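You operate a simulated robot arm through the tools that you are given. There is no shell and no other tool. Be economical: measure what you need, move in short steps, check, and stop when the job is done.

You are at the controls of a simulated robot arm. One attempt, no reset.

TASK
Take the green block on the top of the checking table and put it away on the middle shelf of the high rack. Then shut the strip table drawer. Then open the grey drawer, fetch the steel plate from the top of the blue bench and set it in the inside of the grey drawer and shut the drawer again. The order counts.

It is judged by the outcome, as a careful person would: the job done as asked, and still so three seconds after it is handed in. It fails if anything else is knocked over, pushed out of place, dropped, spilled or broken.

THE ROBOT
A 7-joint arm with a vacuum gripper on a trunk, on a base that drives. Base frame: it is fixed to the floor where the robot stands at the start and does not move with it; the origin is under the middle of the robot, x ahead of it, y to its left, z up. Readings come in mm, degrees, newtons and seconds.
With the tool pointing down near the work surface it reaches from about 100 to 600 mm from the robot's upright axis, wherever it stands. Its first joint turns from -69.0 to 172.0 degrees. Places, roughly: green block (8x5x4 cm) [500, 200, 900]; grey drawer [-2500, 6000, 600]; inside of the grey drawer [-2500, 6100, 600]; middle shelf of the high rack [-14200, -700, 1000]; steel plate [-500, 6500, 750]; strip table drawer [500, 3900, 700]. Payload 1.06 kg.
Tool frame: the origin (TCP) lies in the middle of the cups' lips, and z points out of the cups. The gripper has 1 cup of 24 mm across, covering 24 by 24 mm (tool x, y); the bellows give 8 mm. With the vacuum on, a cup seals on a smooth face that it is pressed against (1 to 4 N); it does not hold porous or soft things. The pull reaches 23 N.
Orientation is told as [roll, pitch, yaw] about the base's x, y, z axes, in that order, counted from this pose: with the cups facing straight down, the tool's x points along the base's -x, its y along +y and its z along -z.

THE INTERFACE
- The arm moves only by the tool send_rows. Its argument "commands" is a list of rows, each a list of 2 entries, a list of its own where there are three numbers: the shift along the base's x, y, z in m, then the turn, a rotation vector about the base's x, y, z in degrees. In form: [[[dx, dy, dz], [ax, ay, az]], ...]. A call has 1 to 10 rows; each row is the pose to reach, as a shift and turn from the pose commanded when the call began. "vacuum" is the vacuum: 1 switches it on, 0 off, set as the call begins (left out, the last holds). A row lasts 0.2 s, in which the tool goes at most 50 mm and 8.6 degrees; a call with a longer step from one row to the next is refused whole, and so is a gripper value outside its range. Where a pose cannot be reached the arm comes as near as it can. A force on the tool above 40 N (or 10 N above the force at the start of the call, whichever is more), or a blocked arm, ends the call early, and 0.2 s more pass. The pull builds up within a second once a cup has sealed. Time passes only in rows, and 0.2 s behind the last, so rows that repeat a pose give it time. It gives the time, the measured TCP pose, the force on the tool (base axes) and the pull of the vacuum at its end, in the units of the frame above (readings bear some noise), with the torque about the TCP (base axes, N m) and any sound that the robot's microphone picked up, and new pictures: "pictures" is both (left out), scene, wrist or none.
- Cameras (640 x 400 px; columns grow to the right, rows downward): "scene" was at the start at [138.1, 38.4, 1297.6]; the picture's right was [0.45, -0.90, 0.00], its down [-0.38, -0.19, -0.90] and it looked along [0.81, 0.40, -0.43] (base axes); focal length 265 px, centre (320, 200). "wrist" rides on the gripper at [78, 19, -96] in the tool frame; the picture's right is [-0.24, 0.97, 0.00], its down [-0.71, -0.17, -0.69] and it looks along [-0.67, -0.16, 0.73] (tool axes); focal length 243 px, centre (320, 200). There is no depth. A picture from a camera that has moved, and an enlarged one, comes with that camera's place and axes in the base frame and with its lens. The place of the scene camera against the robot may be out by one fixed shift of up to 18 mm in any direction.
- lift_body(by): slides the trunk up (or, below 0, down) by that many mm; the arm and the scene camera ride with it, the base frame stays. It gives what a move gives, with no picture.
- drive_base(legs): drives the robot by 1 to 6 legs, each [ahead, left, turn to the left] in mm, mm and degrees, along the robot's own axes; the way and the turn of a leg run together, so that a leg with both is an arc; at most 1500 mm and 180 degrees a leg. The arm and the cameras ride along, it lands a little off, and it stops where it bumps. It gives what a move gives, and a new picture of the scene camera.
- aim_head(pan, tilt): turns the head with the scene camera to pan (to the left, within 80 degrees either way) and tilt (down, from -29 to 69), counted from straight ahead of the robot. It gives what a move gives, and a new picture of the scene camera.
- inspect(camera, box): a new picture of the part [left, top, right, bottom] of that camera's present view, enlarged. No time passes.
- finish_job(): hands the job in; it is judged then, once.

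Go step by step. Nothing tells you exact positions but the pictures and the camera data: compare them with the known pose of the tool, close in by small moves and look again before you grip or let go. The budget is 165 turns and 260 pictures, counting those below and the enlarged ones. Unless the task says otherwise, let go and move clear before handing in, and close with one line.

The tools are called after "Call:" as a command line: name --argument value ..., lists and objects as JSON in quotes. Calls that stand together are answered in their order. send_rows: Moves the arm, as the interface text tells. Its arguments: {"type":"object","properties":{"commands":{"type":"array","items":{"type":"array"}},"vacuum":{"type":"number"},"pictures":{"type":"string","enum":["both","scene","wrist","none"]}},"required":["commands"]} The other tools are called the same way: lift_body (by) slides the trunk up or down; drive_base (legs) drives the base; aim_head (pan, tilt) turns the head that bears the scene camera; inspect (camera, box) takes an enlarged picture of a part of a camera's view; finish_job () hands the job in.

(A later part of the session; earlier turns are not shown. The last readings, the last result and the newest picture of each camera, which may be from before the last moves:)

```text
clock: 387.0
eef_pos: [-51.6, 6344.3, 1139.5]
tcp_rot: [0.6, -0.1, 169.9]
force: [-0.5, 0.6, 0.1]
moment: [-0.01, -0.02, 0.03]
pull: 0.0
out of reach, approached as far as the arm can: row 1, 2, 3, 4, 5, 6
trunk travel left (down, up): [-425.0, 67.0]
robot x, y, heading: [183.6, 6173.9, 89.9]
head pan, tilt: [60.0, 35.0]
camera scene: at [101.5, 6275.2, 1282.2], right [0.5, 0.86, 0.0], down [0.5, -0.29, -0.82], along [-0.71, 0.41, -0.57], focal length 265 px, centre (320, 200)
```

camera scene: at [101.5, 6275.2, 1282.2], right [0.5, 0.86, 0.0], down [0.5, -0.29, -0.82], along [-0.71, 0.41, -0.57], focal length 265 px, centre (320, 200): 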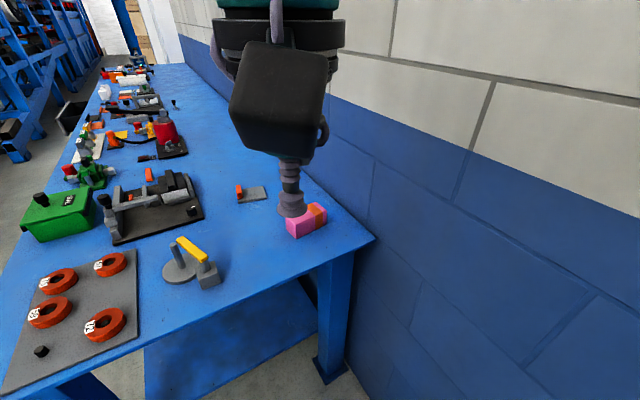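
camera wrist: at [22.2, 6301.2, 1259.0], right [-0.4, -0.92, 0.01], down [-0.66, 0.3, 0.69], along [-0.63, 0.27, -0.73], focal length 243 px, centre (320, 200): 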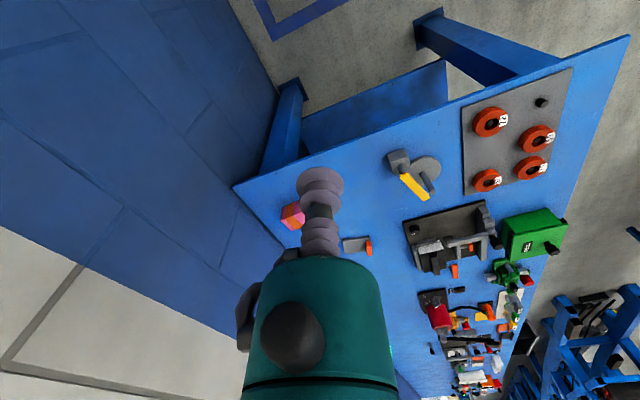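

Reaching sideways is limited, so I'll go back to the normal arm pose and then face the bench end instead.

Call:
send_rows --commands '[[[0.012, 0.008, 0], [0, 0, -8]], [[0.024, 0.016, 0], [0, 0, -16]], [[0.036, 0.024, 0], [0, 0, -24]], [[0.048, 0.032, 0], [0, 0, -32]], [[0.06, 0.04, 0], [0, 0, -40]], [[0.072, 0.048, 0], [0, 0, -48]], [[0.084, 0.056, 0], [0, 0, -56]], [[0.096, 0.064, 0], [0, 0, -64]], [[0.11, 0.072, 0], [0, 0, -72]], [[0.124, 0.085, 0.005], [0, 0, -80]]]' --pictures "none"

Call:
drive_base --legs '[[0, -50, 0], [0, 0, 90]]'

Call:
aim_head --pan 0 --tilt 69

Call:
aim_head --pan 0 --tilt 35

```text
clock: 389.2
eef_pos: [71.8, 6436.4, 1145.6]
tcp_rot: [0.6, -0.1, 89.8]
force: [0.4, -0.4, 0.1]
moment: [-0.02, -0.01, -0.03]
pull: 0.0
trunk travel left (down, up): [-425.0, 67.0]
robot x, y, heading: [182.0, 6171.1, 89.9]
head pan, tilt: [60.0, 35.0]
```

```text
clock: 394.1
eef_pos: [-33.9, 6065.5, 1146.4]
tcp_rot: [0.5, -0.1, 178.7]
force: [0.4, 0.0, -1.0]
moment: [-0.02, 0.01, 0.02]
pull: 0.0
trunk travel left (down, up): [-425.0, 67.0]
robot x, y, heading: [231.6, 6170.0, 178.7]
head pan, tilt: [60.0, 35.0]
camera scene: at [120.0, 6095.5, 1282.2], right [-0.85, 0.52, 0.0], down [0.3, 0.49, -0.82], along [-0.43, -0.7, -0.57], focal length 265 px, centre (320, 200)
```

scene: 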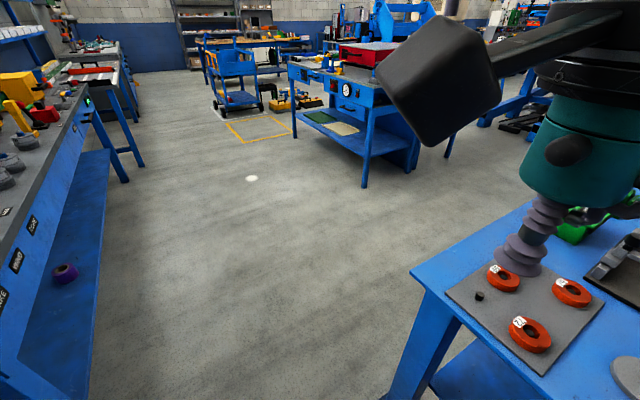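

```text
clock: 395.4
eef_pos: [-33.8, 6065.9, 1146.3]
tcp_rot: [0.6, -0.1, 178.8]
force: [0.0, 0.4, 0.0]
moment: [0.0, 0.01, -0.02]
pull: 0.0
trunk travel left (down, up): [-425.0, 67.0]
robot x, y, heading: [231.5, 6174.4, 178.5]
head pan, tilt: [0.0, 68.8]
camera scene: at [109.8, 6171.9, 1238.6], right [0.02, 1.0, 0.0], down [0.93, -0.02, -0.36], along [-0.36, 0.01, -0.93], focal length 265 px, centre (320, 200)
```

scene: 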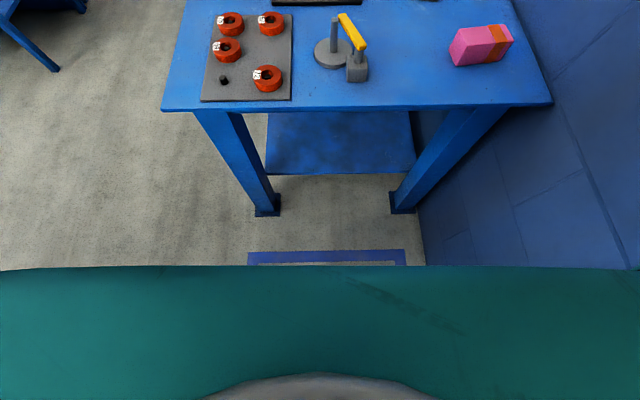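

```text
clock: 396.4
eef_pos: [-34.4, 6065.5, 1144.8]
tcp_rot: [0.6, -0.1, 178.9]
force: [-0.1, 0.0, 0.7]
moment: [-0.01, 0.0, 0.03]
pull: 0.1
trunk travel left (down, up): [-425.0, 67.0]
robot x, y, heading: [231.3, 6167.1, 178.5]
head pan, tilt: [0.0, 35.0]
camera scene: at [77.7, 6172.7, 1282.1], right [0.02, 1.0, 0.0], down [0.57, -0.01, -0.82], along [-0.82, 0.02, -0.57], focal length 265 px, centre (320, 200)
```

scene: 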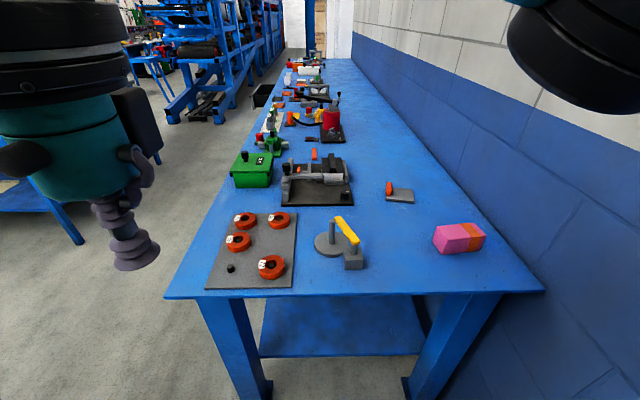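

This view shows the bench end clearly: its edge is at x ≈ −259 and the plate's grey face is at about [−623, 6446, 815]. The base reaches ≤ 250 mm ahead of its axis, so I can come up to x ≈ 40.

Call:
drive_base --legs '[[0, -120, 1.3], [140, 0, 0]]'

Call:
aim_head --pan 0 --tilt 50

```text
clock: 399.0
eef_pos: [-169.2, 6178.8, 1145.1]
tcp_rot: [0.6, 0.0, 179.9]
force: [-0.4, -0.5, -0.3]
moment: [-0.02, -0.01, 0.0]
pull: 0.0
trunk travel left (down, up): [-425.0, 67.0]
robot x, y, heading: [96.6, 6289.6, 180.1]
head pan, tilt: [0.0, 35.0]
camera scene: at [-60.5, 6288.5, 1282.1], right [0.0, 1.0, 0.0], down [0.57, 0.0, -0.82], along [-0.82, 0.0, -0.57], focal length 265 px, centre (320, 200)
```

scene: 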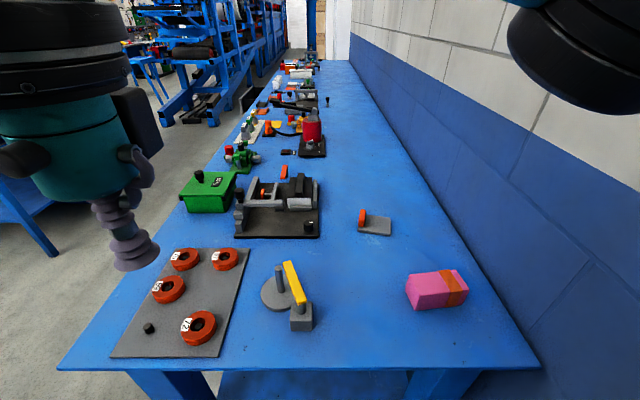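

```text
clock: 399.8
eef_pos: [-169.1, 6179.0, 1145.6]
tcp_rot: [0.6, -0.1, 179.9]
force: [0.3, -1.4, 0.2]
moment: [0.03, 0.02, -0.02]
pull: 0.0
trunk travel left (down, up): [-425.0, 67.0]
robot x, y, heading: [96.2, 6287.8, 179.7]
head pan, tilt: [0.0, 50.0]
camera scene: at [-48.7, 6288.5, 1260.5], right [0.0, 1.0, 0.0], down [0.77, 0.0, -0.64], along [-0.64, 0.0, -0.77], focal length 265 px, centre (320, 200)
```

scene: 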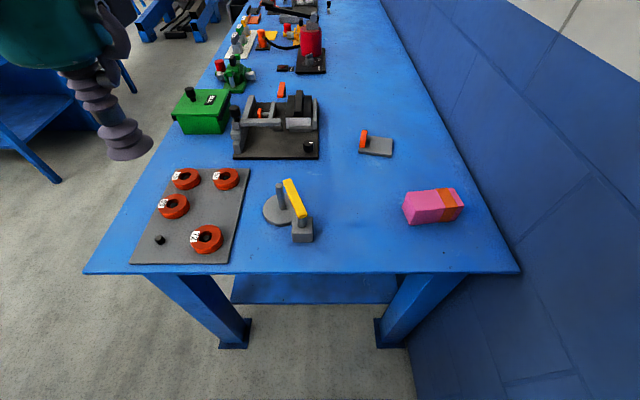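

The plate's grey face is at about [−603, 6436]. I'll go ahead another 60 mm and enlarge the plate.

Call:
drive_base --legs '[[60, 0, 0]]'

Call:
inspect --camera "scene" --box '[300, 100, 460, 200]'

```text
clock: 400.7
eef_pos: [-227.8, 6179.1, 1145.5]
tcp_rot: [0.7, 0.0, 179.9]
force: [-1.1, -0.2, 0.3]
moment: [0.0, -0.02, 0.01]
pull: 0.1
trunk travel left (down, up): [-425.0, 67.0]
robot x, y, heading: [38.5, 6291.3, 180.0]
head pan, tilt: [0.0, 50.0]
camera scene: at [-108.5, 6288.6, 1260.4], right [0.0, 1.0, 0.0], down [0.77, 0.0, -0.64], along [-0.64, 0.0, -0.77], focal length 265 px, centre (320, 200)
```

scene: 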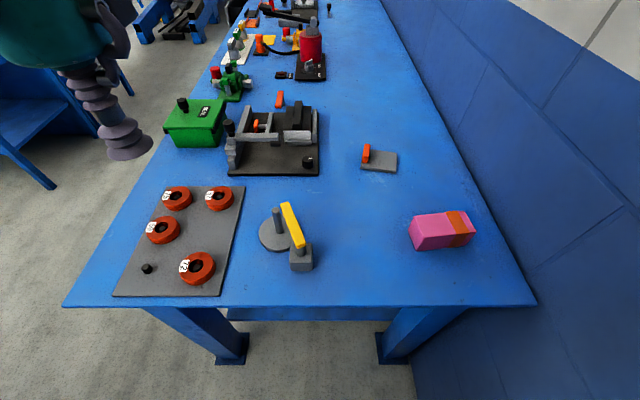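

```text
4.00 times, centred on (380, 150) of scene
camera zoom: at [-108.5, 6288.6, 1260.4], right [0.0, 1.0, 0.0], down [0.77, 0.0, -0.64], along [-0.64, 0.0, -0.77], focal length 1060 px, centre (80, 400)
```

zoom: 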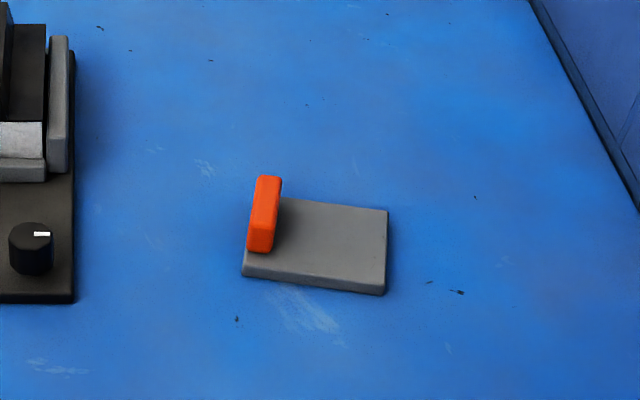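

The plate is about 90 × 60 mm with an upright orange tab at its −y end. I'll reach over to above its free grey area, staying high.

Call:
send_rows --commands '[[[-0.035, 0.026, -0.01], [0, 0, 0]], [[-0.07, 0.052, -0.02], [0, 0, 0]], [[-0.105, 0.078, -0.03], [0, 0, 0]], [[-0.14, 0.104, -0.04], [0, 0, 0]], [[-0.175, 0.13, -0.05], [0, 0, 0]], [[-0.21, 0.156, -0.06], [0, 0, 0]], [[-0.245, 0.182, -0.07], [0, 0, 0]], [[-0.28, 0.208, -0.08], [0, 0, 0]], [[-0.31, 0.234, -0.09], [0, 0, 0]], [[-0.34, 0.26, -0.1], [0, 0, 0]]]'

```text
clock: 402.9
eef_pos: [-567.3, 6440.5, 1044.7]
tcp_rot: [0.5, -0.2, 180.0]
force: [0.0, 0.2, -0.3]
moment: [-0.02, -0.04, -0.02]
pull: 0.1
trunk travel left (down, up): [-425.0, 67.0]
robot x, y, heading: [32.7, 6290.8, 180.0]
head pan, tilt: [0.0, 50.0]
camera scene: at [-107.8, 6288.4, 1260.5], right [0.0, 1.0, 0.0], down [0.77, 0.0, -0.64], along [-0.64, 0.0, -0.77], focal length 265 px, centre (320, 200)
camera wrist: at [-487.9, 6423.4, 1139.9], right [-0.24, -0.97, 0.01], down [-0.71, 0.18, 0.68], along [-0.67, 0.15, -0.73], focal length 243 px, centre (320, 200)
```

scene: 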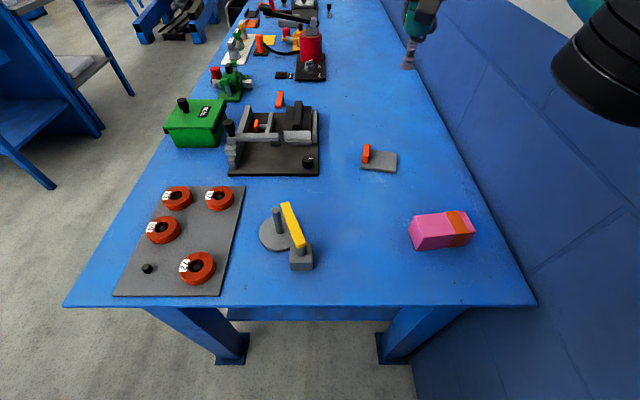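
wrist: 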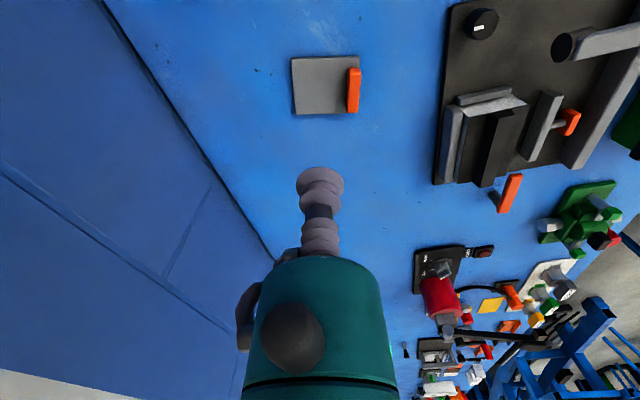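

The wrist view puts the grey area's centre at about [−591, 6443]. I'll correct and lower with the trunk.

Call:
send_rows --commands '[[[-0.024, 0.003, 0], [0, 0, 0]], [[-0.024, 0.003, 0], [0, 0, 0]]]' --pictures "none"

Call:
lift_body --by -160

Call:
inspect --camera "wrist" --box '[200, 80, 440, 230]'

```text
clock: 403.5
eef_pos: [-577.2, 6440.8, 1044.8]
tcp_rot: [0.6, -0.2, 179.9]
force: [0.2, -0.1, 0.9]
moment: [-0.02, 0.02, 0.03]
pull: 0.1
out of reach, approached as far as the arm can: row 1, 2
trunk travel left (down, up): [-425.0, 67.0]
robot x, y, heading: [35.7, 6291.3, 179.8]
head pan, tilt: [0.0, 50.0]
```

```text
clock: 405.4
eef_pos: [-578.9, 6439.8, 884.2]
tcp_rot: [0.6, -0.1, 179.8]
force: [-0.2, 0.3, -0.3]
moment: [-0.02, -0.02, -0.01]
pull: 0.1
trunk travel left (down, up): [-265.0, 227.0]
robot x, y, heading: [35.2, 6292.4, 179.9]
head pan, tilt: [0.0, 50.0]
```

```text
2.67 times, centred on (320, 155) of wrist
camera zoom: at [-498.8, 6423.0, 980.8], right [-0.24, -0.97, 0.01], down [-0.71, 0.18, 0.68], along [-0.67, 0.15, -0.73], focal length 647 px, centre (320, 320)
```

zoom: 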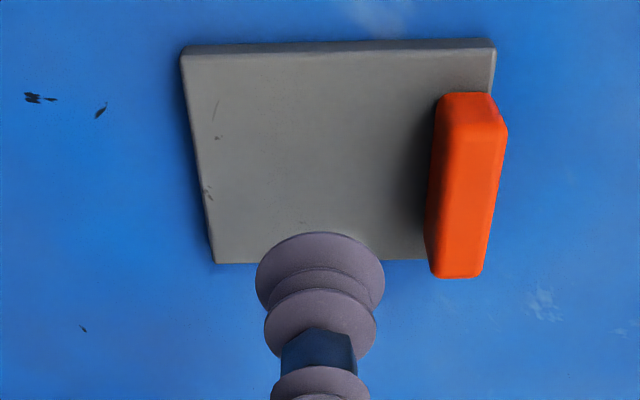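

The cup is within 10 mm of the plate's middle, clear of the tab. I'll lower to just above it and take a look.

Call:
lift_body --by -45

Call:
inspect --camera "wrist" --box '[200, 80, 440, 230]'

```text
clock: 406.2
eef_pos: [-578.0, 6440.2, 840.9]
tcp_rot: [0.5, -0.2, 180.1]
force: [-0.6, 1.2, 0.2]
moment: [-0.03, -0.02, -0.01]
pull: 0.1
trunk travel left (down, up): [-220.0, 272.0]
robot x, y, heading: [36.6, 6290.8, 179.8]
head pan, tilt: [0.0, 50.0]
```

```text
2.67 times, centred on (320, 155) of wrist
camera zoom: at [-498.8, 6423.1, 935.8], right [-0.24, -0.97, 0.01], down [-0.71, 0.18, 0.68], along [-0.67, 0.15, -0.73], focal length 647 px, centre (320, 320)
```

zoom: 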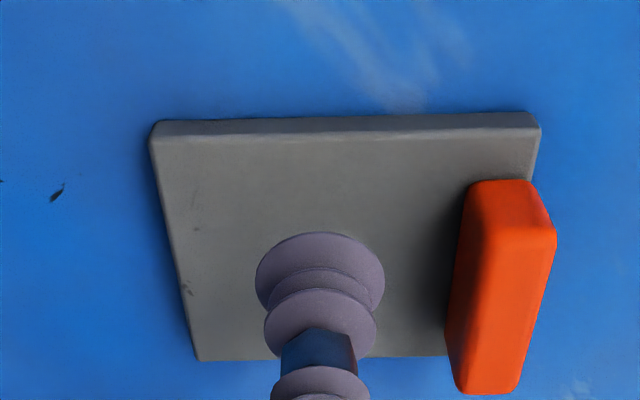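

The plate's top is about 20–30 mm below the cup. I'll lower with the vacuum on in small steps.

Call:
send_rows --commands '[[[0, 0, -0.01], [0, 0, 0]], [[0, 0, -0.015], [0, 0, 0]], [[0, 0, -0.019], [0, 0, 0]], [[0, 0, -0.019], [0, 0, 0]]]' --vacuum 1 --pictures "none"

```text
clock: 407.2
eef_pos: [-576.9, 6440.2, 819.2]
tcp_rot: [0.6, -0.1, 180.0]
force: [-0.2, 0.3, 0.2]
moment: [0.02, 0.03, 0.02]
pull: 0.0
trunk travel left (down, up): [-220.0, 272.0]
robot x, y, heading: [35.0, 6292.4, 179.9]
head pan, tilt: [0.0, 50.0]
```

Call:
send_rows --commands '[[[0, 0, -0.003], [0, 0, 0]], [[0, 0, -0.005], [0, 0, 0]], [[0, 0, -0.005], [0, 0, 0]]]' --pictures "none"

```text
clock: 408.0
eef_pos: [-577.8, 6440.6, 814.9]
tcp_rot: [0.5, -0.1, 180.0]
force: [-0.8, 0.4, 0.6]
moment: [0.0, -0.02, -0.02]
pull: 0.1
trunk travel left (down, up): [-220.0, 272.0]
robot x, y, heading: [38.0, 6289.8, 179.6]
head pan, tilt: [0.0, 50.0]
```

Call:
send_rows --commands '[[[0, 0, -0.003], [0, 0, 0]], [[0, 0, -0.005], [0, 0, 0]], [[0, 0, -0.005], [0, 0, 0]]]' --pictures "wrist"

```text
clock: 408.8
eef_pos: [-577.8, 6438.6, 811.3]
tcp_rot: [0.6, -0.1, 180.1]
force: [1.2, -0.2, 0.6]
moment: [0.06, -0.02, 0.02]
pull: 23.1
trunk travel left (down, up): [-220.0, 272.0]
robot x, y, heading: [39.4, 6294.9, 179.8]
head pan, tilt: [0.0, 50.0]
camera wrist: at [-498.7, 6423.1, 906.1], right [-0.24, -0.97, 0.01], down [-0.71, 0.18, 0.68], along [-0.67, 0.15, -0.73], focal length 243 px, centre (320, 200)
```

wrist: 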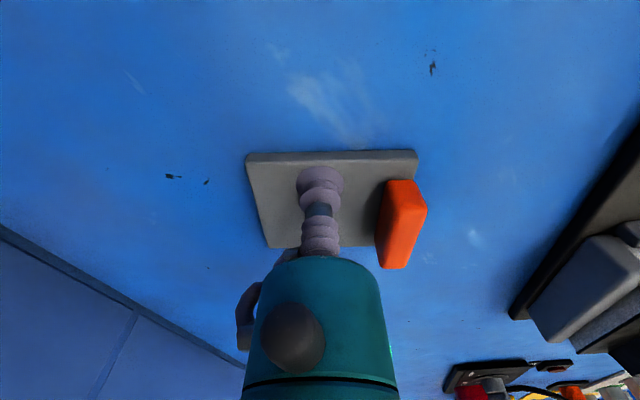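

It is sealed, with a pull of 23 N. I'll lift slowly by the trunk, watching the tab.

Call:
lift_body --by 30

Call:
inspect --camera "wrist" --box '[200, 80, 440, 230]'

Call:
inspect --camera "scene" --box '[300, 50, 540, 200]'

```text
clock: 409.6
eef_pos: [-579.0, 6440.1, 840.1]
tcp_rot: [0.6, -0.1, 180.0]
force: [0.3, -0.2, -4.4]
moment: [0.01, -0.1, 0.01]
pull: 22.9
trunk travel left (down, up): [-250.0, 242.0]
robot x, y, heading: [37.6, 6293.7, 179.9]
head pan, tilt: [0.0, 50.0]
```

```text
2.67 times, centred on (320, 155) of wrist
camera zoom: at [-499.4, 6423.2, 935.9], right [-0.24, -0.97, 0.01], down [-0.71, 0.18, 0.68], along [-0.67, 0.15, -0.73], focal length 647 px, centre (320, 320)
```

zoom: 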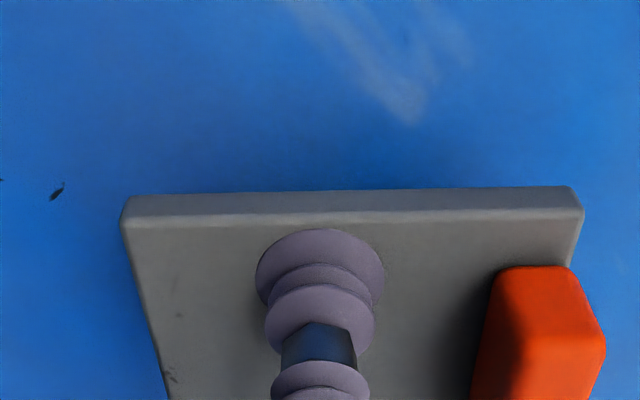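

```text
2.67 times, centred on (420, 125) of scene
camera zoom: at [-158.8, 6288.8, 1079.4], right [0.0, 1.0, 0.0], down [0.77, 0.0, -0.64], along [-0.64, 0.0, -0.77], focal length 707 px, centre (53, 400)
```

zoom: 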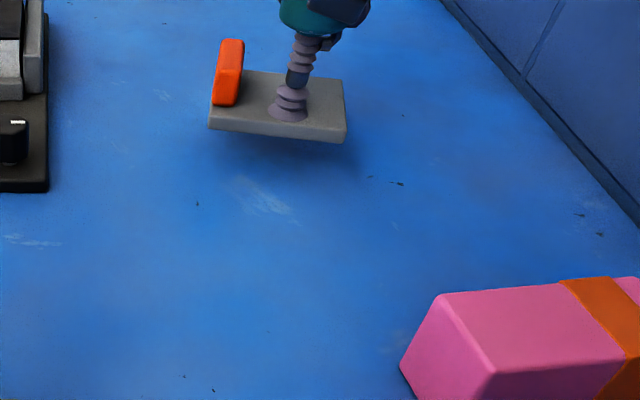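

The plate and its tab come up together. I'll raise the trunk and draw the arm in.

Call:
lift_body --by 205

Call:
send_rows --commands '[[[0.02, -0.015, 0.01], [0, 0, 0]], [[0.055, -0.04, 0.02], [0, 0, 0]], [[0.09, -0.066, 0.03], [0, 0, 0]], [[0.125, -0.092, 0.04], [0, 0, 0]], [[0.16, -0.118, 0.05], [0, 0, 0]], [[0.195, -0.144, 0.06], [0, 0, 0]], [[0.23, -0.17, 0.07], [0, 0, 0]], [[0.265, -0.196, 0.08], [0, 0, 0]], [[0.3, -0.222, 0.09], [0, 0, 0]], [[0.335, -0.25, 0.1], [0, 0, 0]]]' --pictures "none"

```text
clock: 411.8
eef_pos: [-571.6, 6439.9, 1085.5]
tcp_rot: [0.5, -3.7, 179.9]
force: [0.3, 0.0, -4.2]
moment: [0.05, -0.06, 0.01]
pull: 22.8
trunk travel left (down, up): [-455.0, 37.0]
robot x, y, heading: [36.1, 6290.9, 180.0]
head pan, tilt: [0.0, 50.0]
```

```text
clock: 414.0
eef_pos: [-236.2, 6190.6, 1184.0]
tcp_rot: [0.5, -3.9, 179.8]
force: [0.4, 0.1, -3.9]
moment: [0.07, -0.08, 0.02]
pull: 22.4
trunk travel left (down, up): [-455.0, 37.0]
robot x, y, heading: [34.6, 6291.5, 180.0]
head pan, tilt: [0.0, 50.0]
```

I'll back away, turn to face +y and return along the front of the bench to the grey drawer.

Call:
drive_base --legs '[[-200, 0, 0], [0, 200, 0], [0, 0, -90], [-850, 0, 0], [0, 800, 0]]'

Call:
aim_head --pan 40 --tilt 30

```text
clock: 432.5
eef_pos: [-663.6, 5506.2, 1184.3]
tcp_rot: [0.5, -3.9, 89.9]
force: [-0.5, 0.7, -3.8]
moment: [-0.08, -0.02, 0.02]
pull: 23.1
trunk travel left (down, up): [-455.0, 37.0]
robot x, y, heading: [-562.7, 5229.7, 90.0]
head pan, tilt: [0.0, 50.0]
camera scene: at [-569.2, 5348.4, 1295.9], right [1.0, 0.0, 0.0], down [0.0, -0.77, -0.64], along [0.0, 0.64, -0.77], focal length 265 px, centre (320, 200)
```

scene: 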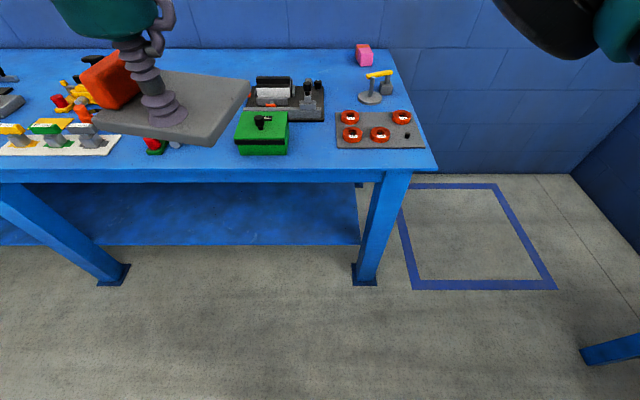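

```text
clock: 433.6
eef_pos: [-664.3, 5507.8, 1184.1]
tcp_rot: [0.5, -3.9, 89.9]
force: [-0.4, -0.9, -4.2]
moment: [-0.11, -0.05, -0.01]
pull: 22.9
trunk travel left (down, up): [-455.0, 37.0]
robot x, y, heading: [-559.4, 5232.9, 89.9]
head pan, tilt: [40.0, 30.0]
camera scene: at [-627.2, 5340.8, 1325.4], right [0.77, 0.64, 0.0], down [0.32, -0.38, -0.87], along [-0.56, 0.66, -0.5], focal length 265 px, centre (320, 200)
```

scene: 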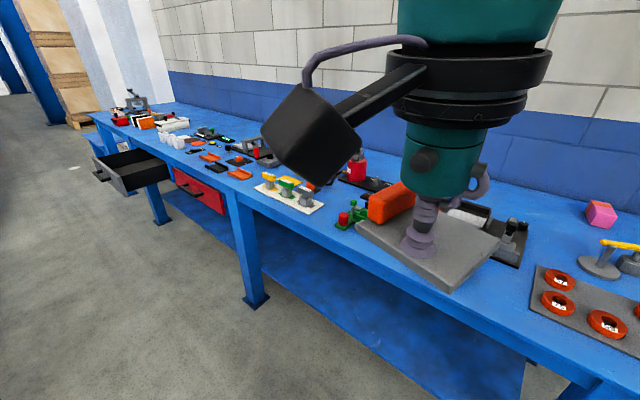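

The drawer is still open in the distance. I'll slide left to it.

Call:
drive_base --legs '[[0, 1000, 0], [0, 870, 0]]'

Call:
aim_head --pan 10 --tilt 50

Call:
inspect --camera "wrist" --box '[0, 0, 640, 400]'

```text
clock: 450.1
eef_pos: [-2519.6, 5487.0, 1183.9]
tcp_rot: [0.6, -3.9, 91.0]
force: [-0.2, 0.0, -3.6]
moment: [-0.11, -0.02, -0.01]
pull: 23.0
trunk travel left (down, up): [-455.0, 37.0]
robot x, y, heading: [-2415.4, 5214.3, 91.1]
head pan, tilt: [40.0, 30.0]
camera scene: at [-2481.3, 5322.6, 1325.4], right [0.75, 0.66, 0.0], down [0.33, -0.38, -0.87], along [-0.57, 0.65, -0.5], focal length 265 px, centre (320, 200)
```

scene: 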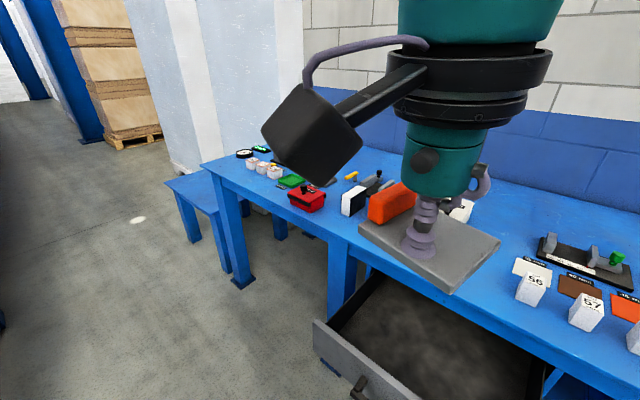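

```text
clock: 451.1
eef_pos: [-2520.4, 5487.3, 1183.3]
tcp_rot: [0.5, -3.9, 91.0]
force: [0.5, -0.1, -4.8]
moment: [-0.08, -0.07, 0.0]
pull: 22.8
trunk travel left (down, up): [-455.0, 37.0]
robot x, y, heading: [-2413.1, 5215.8, 91.1]
head pan, tilt: [10.0, 50.0]
camera scene: at [-2436.7, 5329.9, 1295.9], right [0.98, 0.19, 0.0], down [0.15, -0.75, -0.64], along [-0.12, 0.63, -0.77], focal length 265 px, centre (320, 200)
```

scene: 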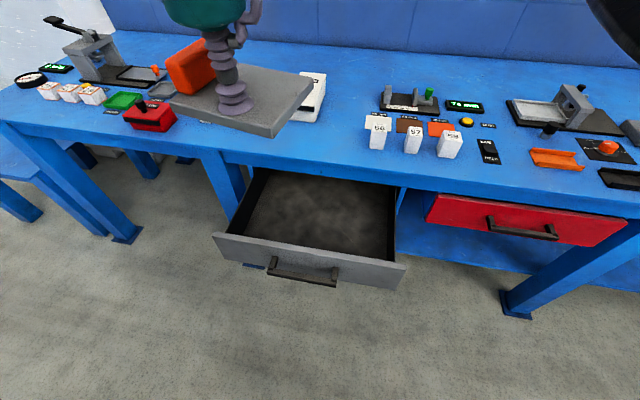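

```text
1.00 times, centred on (320, 200) of wrist (not enlarged: the box is as wide or as high as the picture)
camera zoom: at [-2536.2, 5404.1, 1273.4], right [-0.98, 0.22, 0.03], down [0.17, 0.66, 0.73], along [0.14, 0.72, -0.68], focal length 243 px, centre (320, 200)
```

zoom: 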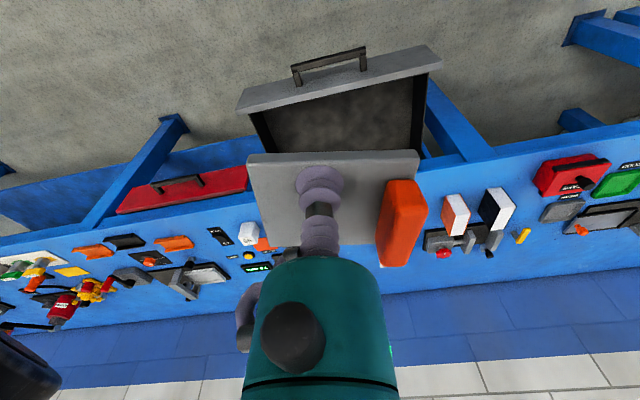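

The drawer is empty and open, its inside at x −2760 to −2300 and y 5660 to 5850. To keep the wrist camera's box clear of the drawer's front I'll level the tool and turn it 80° to the left while reaching out.

Call:
drive_base --legs '[[40, 0, -1]]'

Call:
send_rows --commands '[[[0, 0.02, 0], [-3.9, 0, 0]], [[0, 0.02, 0], [-3.9, 0, 0]]]' --pictures "none"

Call:
send_rows --commands '[[[0, 0.02, 0], [0, 0, 8]], [[0, 0.04, 0], [0, 0, 16]], [[0, 0.06, 0], [0, 0, 24]], [[0, 0.08, 0], [0, 0, 32]], [[0, 0.1, 0], [0, 0, 40]], [[0, 0.12, 0], [0, 0, 48]], [[0, 0.14, 0], [0, 0, 56]], [[0, 0.16, 0], [0, 0, 64]], [[0, 0.18, 0], [0, 0, 72]], [[0, 0.2, 0], [0, 0, 80]]]'

```text
clock: 451.9
eef_pos: [-2516.8, 5530.4, 1182.5]
tcp_rot: [0.6, -3.8, 90.1]
force: [-0.3, 0.6, -3.4]
moment: [-0.11, -0.04, 0.01]
pull: 23.1
trunk travel left (down, up): [-455.0, 37.0]
robot x, y, heading: [-2415.4, 5254.2, 90.1]
head pan, tilt: [10.0, 50.0]
camera scene: at [-2435.0, 5371.3, 1295.8], right [0.98, 0.17, 0.0], down [0.13, -0.76, -0.64], along [-0.11, 0.63, -0.77], focal length 265 px, centre (320, 200)
```

scene: 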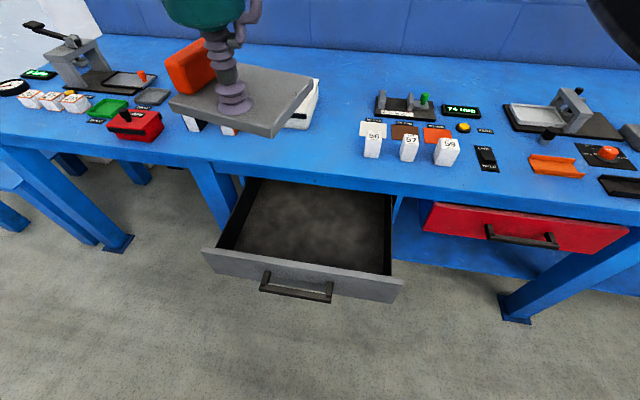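

```text
clock: 452.5
eef_pos: [-2515.9, 5550.1, 1184.8]
tcp_rot: [0.5, 0.0, 90.0]
force: [-0.7, -0.2, -3.7]
moment: [-0.1, -0.07, 0.02]
pull: 22.6
trunk travel left (down, up): [-455.0, 37.0]
robot x, y, heading: [-2418.5, 5254.3, 90.0]
head pan, tilt: [10.0, 50.0]
```

```text
clock: 454.7
eef_pos: [-2486.4, 5575.8, 1175.6]
tcp_rot: [0.3, -0.2, 167.2]
force: [-0.3, -0.6, -3.6]
moment: [0.05, -0.13, -0.01]
pull: 22.7
out of reach, approached as far as the arm can: row 7, 8, 9, 10
trunk travel left (down, up): [-455.0, 37.0]
robot x, y, heading: [-2415.3, 5255.0, 89.9]
head pan, tilt: [10.0, 50.0]
camera scene: at [-2436.3, 5369.7, 1295.9], right [0.98, 0.17, 0.0], down [0.13, -0.75, -0.64], along [-0.11, 0.63, -0.77], focal length 265 px, centre (320, 200)
camera wrist: at [-2413.3, 5541.0, 1271.0], right [-0.44, -0.9, 0.01], down [-0.65, 0.33, 0.69], along [-0.62, 0.3, -0.73], focal length 243 px, centre (320, 200)
```

scene: 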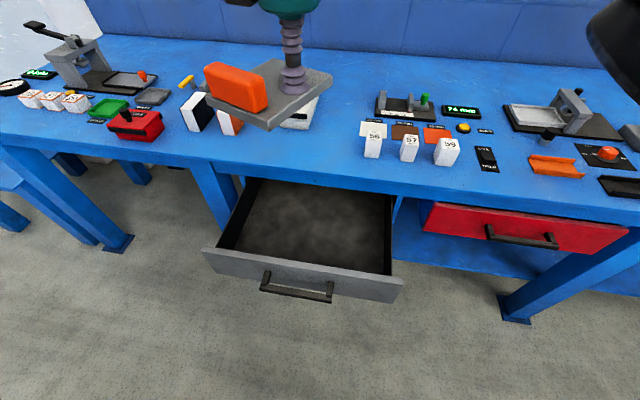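
wrist: 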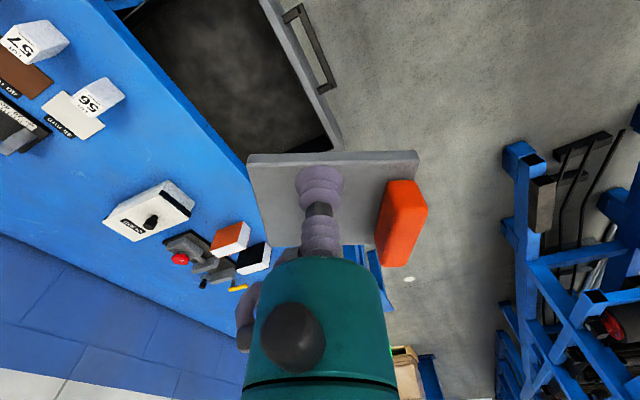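

I'll turn back to about 40° of turn, which should suffice, and extend to y ≈ 5765.

Call:
send_rows --commands '[[[-0.008, 0.02, 0], [0, 0, -7.5]], [[-0.016, 0.04, 0], [0, 0, -15]], [[-0.024, 0.06, 0], [0, 0, -22.5]], [[-0.032, 0.08, 0], [0, 0, -30]], [[-0.04, 0.105, 0], [0, 0, -37]], [[-0.045, 0.13, -0.01], [0, 0, -37]], [[-0.045, 0.16, -0.02], [0, 0, -37]], [[-0.045, 0.19, -0.03], [0, 0, -37]], [[-0.045, 0.19, -0.03], [0, 0, -37]]]'

```text
clock: 456.7
eef_pos: [-2525.2, 5716.1, 1155.1]
tcp_rot: [0.4, 0.0, 132.9]
force: [-0.4, 0.8, -3.3]
moment: [-0.07, -0.07, 0.0]
pull: 23.0
out of reach, approached as far as the arm can: row 7, 8, 9
trunk travel left (down, up): [-455.0, 37.0]
robot x, y, heading: [-2415.2, 5256.3, 90.3]
head pan, tilt: [10.0, 50.0]
camera scene: at [-2435.0, 5370.3, 1295.9], right [0.98, 0.17, 0.0], down [0.13, -0.75, -0.64], along [-0.11, 0.63, -0.77], focal length 265 px, centre (320, 200)
camera wrist: at [-2483.5, 5646.6, 1249.4], right [-0.87, -0.49, 0.01], down [-0.35, 0.64, 0.68], along [-0.34, 0.59, -0.73], focal length 243 px, centre (320, 200)
```

scene: 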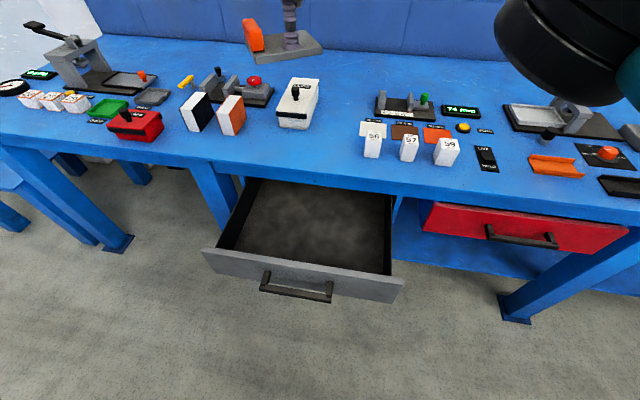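
wrist: 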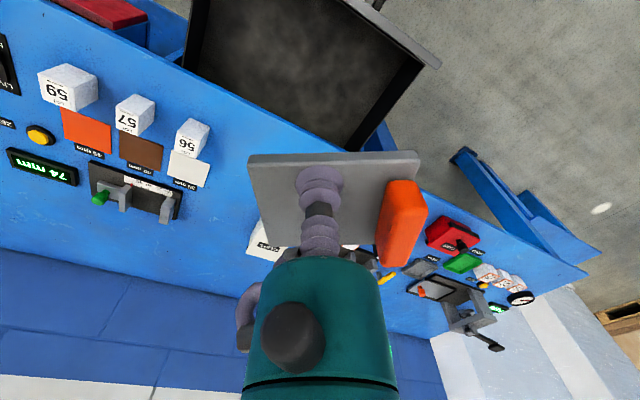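

I'll drive 50 mm closer and then lower the trunk with the plate still above the drawer's rim.

Call:
drive_base --legs '[[50, 0, 0]]'

Call:
lift_body --by -385

Call:
aim_head --pan 20 --tilt 30

Call:
inspect --camera "wrist" --box '[0, 0, 640, 400]'

```text
clock: 457.7
eef_pos: [-2524.8, 5767.2, 1154.5]
tcp_rot: [0.6, 0.0, 133.0]
force: [-0.5, 0.7, -3.6]
moment: [-0.08, -0.08, 0.01]
pull: 22.5
trunk travel left (down, up): [-455.0, 37.0]
robot x, y, heading: [-2419.3, 5307.8, 90.0]
head pan, tilt: [10.0, 50.0]
camera scene: at [-2435.1, 5421.8, 1295.7], right [0.98, 0.17, 0.0], down [0.13, -0.76, -0.64], along [-0.11, 0.63, -0.77], focal length 265 px, centre (320, 200)
```

scene: 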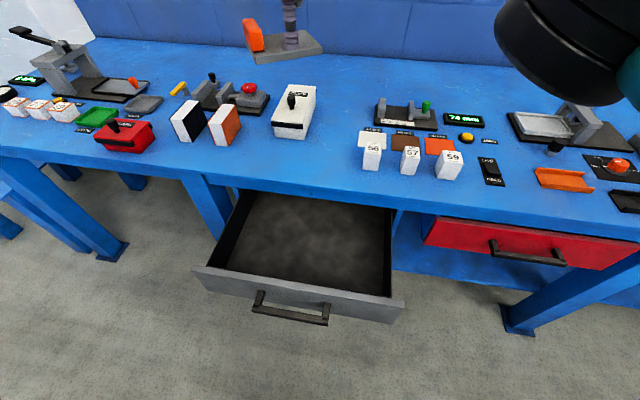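

```text
clock: 461.4
eef_pos: [-2525.7, 5765.2, 769.3]
tcp_rot: [0.5, 0.0, 132.9]
force: [-0.2, 0.2, -3.4]
moment: [-0.02, -0.11, 0.02]
pull: 22.8
trunk travel left (down, up): [-70.0, 422.0]
robot x, y, heading: [-2417.1, 5303.2, 90.1]
head pan, tilt: [10.0, 50.0]
```

```text
clock: 462.2
eef_pos: [-2523.5, 5765.5, 769.4]
tcp_rot: [0.6, 0.0, 133.0]
force: [0.8, -0.4, -3.3]
moment: [-0.03, -0.08, 0.0]
pull: 23.1
trunk travel left (down, up): [-70.0, 422.0]
robot x, y, heading: [-2418.1, 5304.1, 89.9]
head pan, tilt: [20.0, 30.0]
camera scene: at [-2452.6, 5562.9, 910.1], right [0.94, 0.34, 0.0], down [0.17, -0.47, -0.87], along [-0.3, 0.81, -0.5], focal length 265 px, centre (320, 200)
```

scene: 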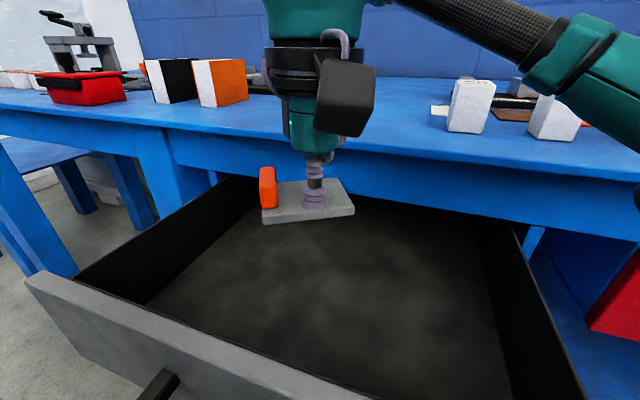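

```text
1.00 times, centred on (320, 200) of wrist (not enlarged: the box is as wide or as high as the picture)
camera zoom: at [-2483.7, 5696.8, 864.4], right [-0.87, -0.49, 0.01], down [-0.35, 0.64, 0.68], along [-0.34, 0.59, -0.73], focal length 243 px, centre (320, 200)
```

zoom: 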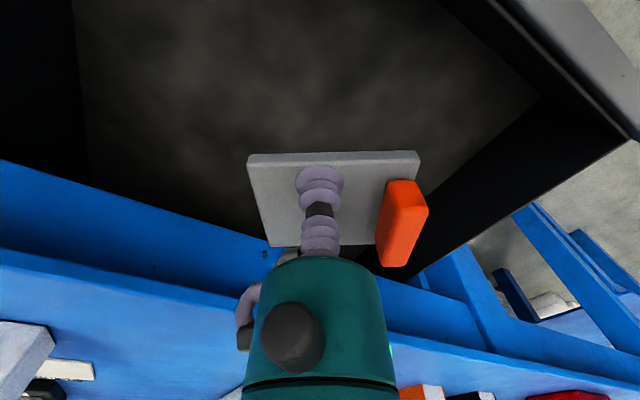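

The plate hangs well over the open drawer. Before lowering more I'll check how near the elbow is to the bench on the right.

Call:
aim_head --pan -30 --tilt 30

Call:
aim_head --pan -45 --tilt 0

```text
clock: 463.4
eef_pos: [-2525.6, 5765.4, 768.5]
tcp_rot: [0.5, 0.0, 133.0]
force: [-0.4, 0.1, -4.1]
moment: [-0.04, -0.08, 0.01]
pull: 22.8
trunk travel left (down, up): [-70.0, 422.0]
robot x, y, heading: [-2415.4, 5306.2, 90.2]
head pan, tilt: [-30.0, 30.0]
camera scene: at [-2376.6, 5556.3, 910.2], right [0.87, -0.5, 0.0], down [-0.25, -0.43, -0.87], along [0.43, 0.75, -0.5], focal length 265 px, centre (320, 200)
```

scene: 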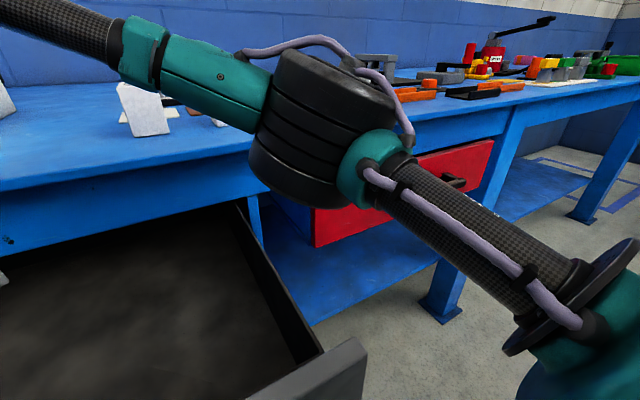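

```text
clock: 464.3
eef_pos: [-2524.9, 5765.0, 769.9]
tcp_rot: [0.4, 0.0, 133.0]
force: [-0.1, 0.1, -4.4]
moment: [-0.02, -0.1, 0.03]
pull: 22.8
trunk travel left (down, up): [-70.0, 422.0]
robot x, y, heading: [-2413.9, 5309.5, 90.0]
head pan, tilt: [-45.0, 0.0]
camera scene: at [-2358.1, 5541.7, 958.5], right [0.71, -0.71, 0.0], down [0.0, 0.0, -1.0], along [0.71, 0.71, 0.0], focal length 265 px, centre (320, 200)
```

scene: 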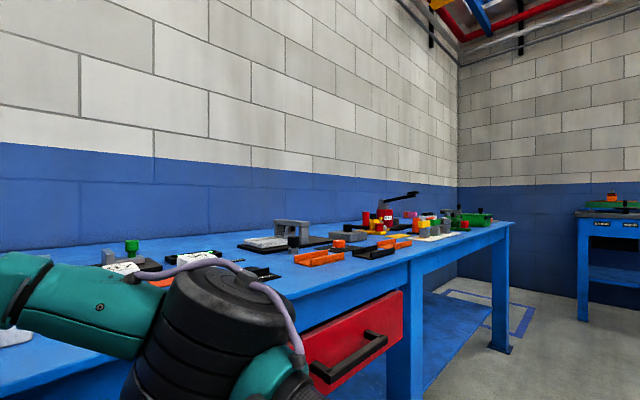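

The elbow sits right at the bench's edge (y ≈ 5800 ± 70, z ≈ 837), so I must not lower the trunk more. I'll raise it by 90 and reach down with the arm instead.

Call:
lift_body --by 90

Call:
send_rows --commands '[[[0, 0, -0.02], [0, 0, 0]], [[0, 0, -0.04], [0, 0, 0]], [[0, 0, -0.06], [0, 0, 0]], [[0, 0, -0.08], [0, 0, 0]], [[0, 0, -0.09], [0, 0, 0]]]' --pictures "none"

Call:
aim_head --pan -30 --tilt 30

```text
clock: 465.6
eef_pos: [-2525.0, 5765.7, 857.5]
tcp_rot: [0.7, 0.0, 133.0]
force: [-0.1, -0.4, -3.5]
moment: [-0.03, -0.07, -0.01]
pull: 23.3
trunk travel left (down, up): [-160.0, 332.0]
robot x, y, heading: [-2417.9, 5303.0, 89.9]
head pan, tilt: [-45.0, 0.0]
```

```text
clock: 466.8
eef_pos: [-2526.2, 5764.6, 768.8]
tcp_rot: [0.6, -0.1, 133.1]
force: [-0.1, 0.3, -3.8]
moment: [-0.03, -0.08, 0.01]
pull: 23.4
trunk travel left (down, up): [-160.0, 332.0]
robot x, y, heading: [-2414.2, 5308.3, 90.1]
head pan, tilt: [-45.0, 0.0]
```

```text
clock: 467.7
eef_pos: [-2525.7, 5764.4, 769.0]
tcp_rot: [0.4, 0.0, 133.1]
force: [0.4, 0.0, -3.5]
moment: [-0.04, -0.08, -0.01]
pull: 22.7
trunk travel left (down, up): [-160.0, 332.0]
robot x, y, heading: [-2414.8, 5304.1, 89.9]
head pan, tilt: [-30.0, 30.0]
camera scene: at [-2376.5, 5522.8, 1013.1], right [0.87, -0.5, 0.0], down [-0.25, -0.43, -0.87], along [0.43, 0.75, -0.5], focal length 265 px, centre (320, 200)
```

scene: 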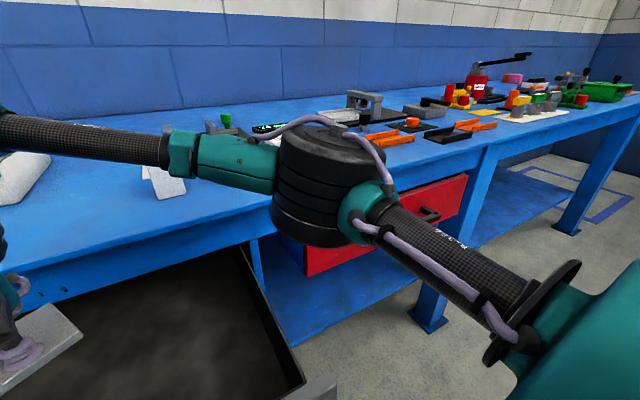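

The elbow now lies lower than I'd like. I'll raise the trunk another 100 and reach further down with the arm.

Call:
lift_body --by 100

Call:
send_rows --commands '[[[0, 0, -0.025], [0, 0, 0]], [[0, 0, -0.05], [0, 0, 0]], [[0, 0, -0.075], [0, 0, 0]], [[0, 0, -0.1], [0, 0, 0]], [[0, 0, -0.125], [0, 0, 0]], [[0, 0, -0.15], [0, 0, 0]], [[0, 0, -0.165], [0, 0, 0]]]' --pictures "scene"

Call:
aim_head --pan 15 --tilt 45

```text
clock: 469.1
eef_pos: [-2525.0, 5765.8, 868.3]
tcp_rot: [0.7, -0.1, 133.0]
force: [0.8, 0.1, -3.3]
moment: [-0.07, -0.14, -0.03]
pull: 22.8
trunk travel left (down, up): [-260.0, 232.0]
robot x, y, heading: [-2416.9, 5303.9, 89.9]
head pan, tilt: [-30.0, 30.0]
```

```text
clock: 470.7
eef_pos: [-2524.4, 5763.4, 705.6]
tcp_rot: [0.5, 0.0, 132.9]
force: [0.0, 0.0, -4.5]
moment: [-0.08, -0.08, 0.03]
pull: 22.5
trunk travel left (down, up): [-260.0, 232.0]
robot x, y, heading: [-2415.3, 5304.0, 90.3]
head pan, tilt: [-30.0, 30.0]
camera scene: at [-2376.5, 5492.8, 1118.8], right [0.87, -0.5, 0.0], down [-0.25, -0.43, -0.87], along [0.43, 0.75, -0.5], focal length 265 px, centre (320, 200)
```

scene: 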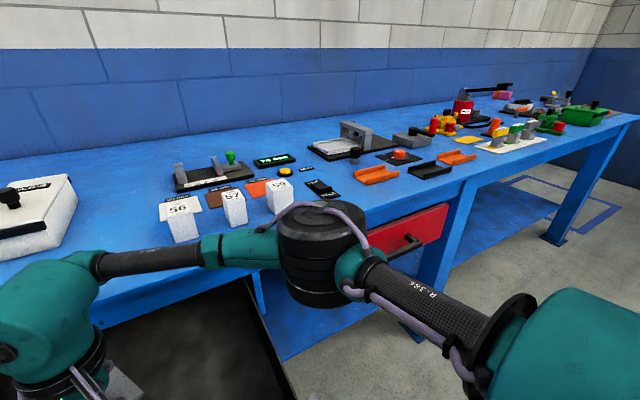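

```text
clock: 471.8
eef_pos: [-2524.2, 5764.8, 706.9]
tcp_rot: [0.5, 0.0, 133.1]
force: [0.2, 0.0, -3.6]
moment: [-0.05, -0.06, -0.03]
pull: 22.9
trunk travel left (down, up): [-260.0, 232.0]
robot x, y, heading: [-2417.5, 5307.0, 90.2]
head pan, tilt: [15.0, 45.0]
camera scene: at [-2442.7, 5493.0, 1096.2], right [0.97, 0.26, 0.0], down [0.18, -0.68, -0.71], along [-0.18, 0.68, -0.71], focal length 265 px, centre (320, 200)
```

scene: 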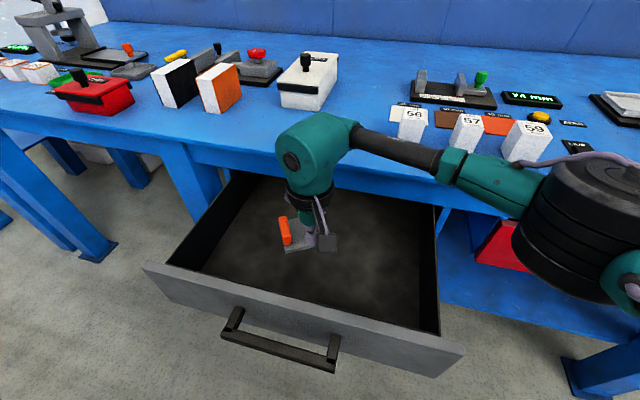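

Now the elbow is well clear (about [−2256, 5692, 930]). I'll lower the plate into the drawer in steps, watching the force.

Call:
send_rows --commands '[[[0, 0, -0.02], [0, 0, 0]], [[0, 0, -0.04], [0, 0, 0]], [[0, 0, -0.055], [0, 0, 0]], [[0, 0, -0.062], [0, 0, 0]], [[0, 0, -0.062], [0, 0, 0]]]'

```text
clock: 473.0
eef_pos: [-2524.9, 5765.4, 642.5]
tcp_rot: [0.6, 0.0, 133.0]
force: [-0.2, -0.1, -3.7]
moment: [-0.03, -0.09, -0.02]
pull: 23.4
trunk travel left (down, up): [-260.0, 232.0]
robot x, y, heading: [-2417.4, 5304.5, 89.8]
head pan, tilt: [15.0, 45.0]
camera scene: at [-2442.8, 5493.0, 1096.2], right [0.97, 0.26, 0.0], down [0.18, -0.68, -0.71], along [-0.18, 0.68, -0.71], focal length 265 px, centre (320, 200)
camera wrist: at [-2483.5, 5696.7, 738.1], right [-0.87, -0.49, 0.01], down [-0.35, 0.64, 0.68], along [-0.34, 0.59, -0.73], focal length 243 px, centre (320, 200)
```

scene: 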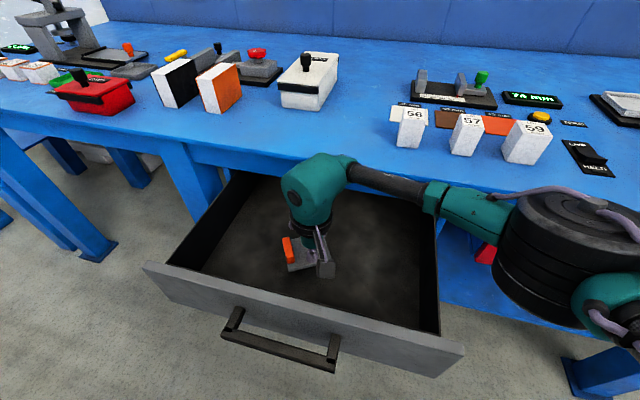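
wrist: 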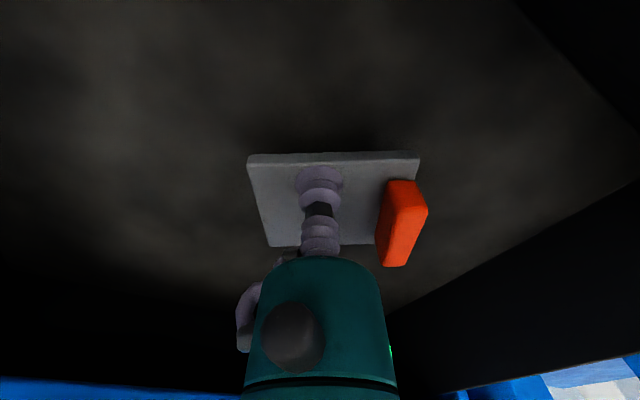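

Call:
send_rows --commands '[[[0, 0, -0.006], [0, 0, 0]], [[0, 0, -0.012], [0, 0, 0]], [[0, 0, -0.017], [0, 0, 0]], [[0, 0, -0.017], [0, 0, 0]]]' --pictures "wrist"

```text
clock: 474.0
eef_pos: [-2524.3, 5766.1, 625.7]
tcp_rot: [0.5, 0.0, 132.9]
force: [-0.2, 1.2, -3.7]
moment: [-0.05, -0.11, 0.02]
pull: 22.7
trunk travel left (down, up): [-260.0, 232.0]
robot x, y, heading: [-2415.5, 5307.7, 89.9]
head pan, tilt: [15.0, 45.0]
camera wrist: at [-2483.8, 5696.7, 720.7], right [-0.87, -0.49, 0.01], down [-0.35, 0.64, 0.68], along [-0.34, 0.59, -0.73], focal length 243 px, centre (320, 200)
```

wrist: 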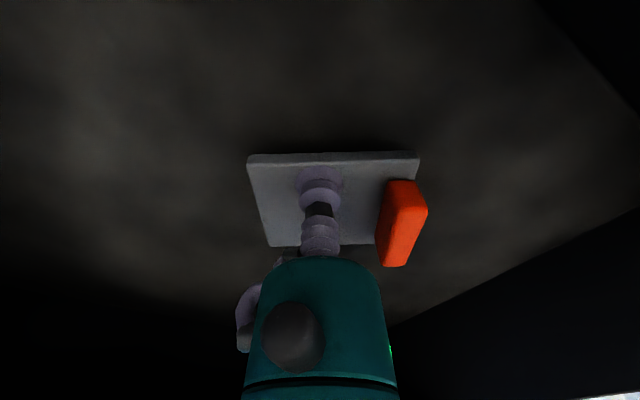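

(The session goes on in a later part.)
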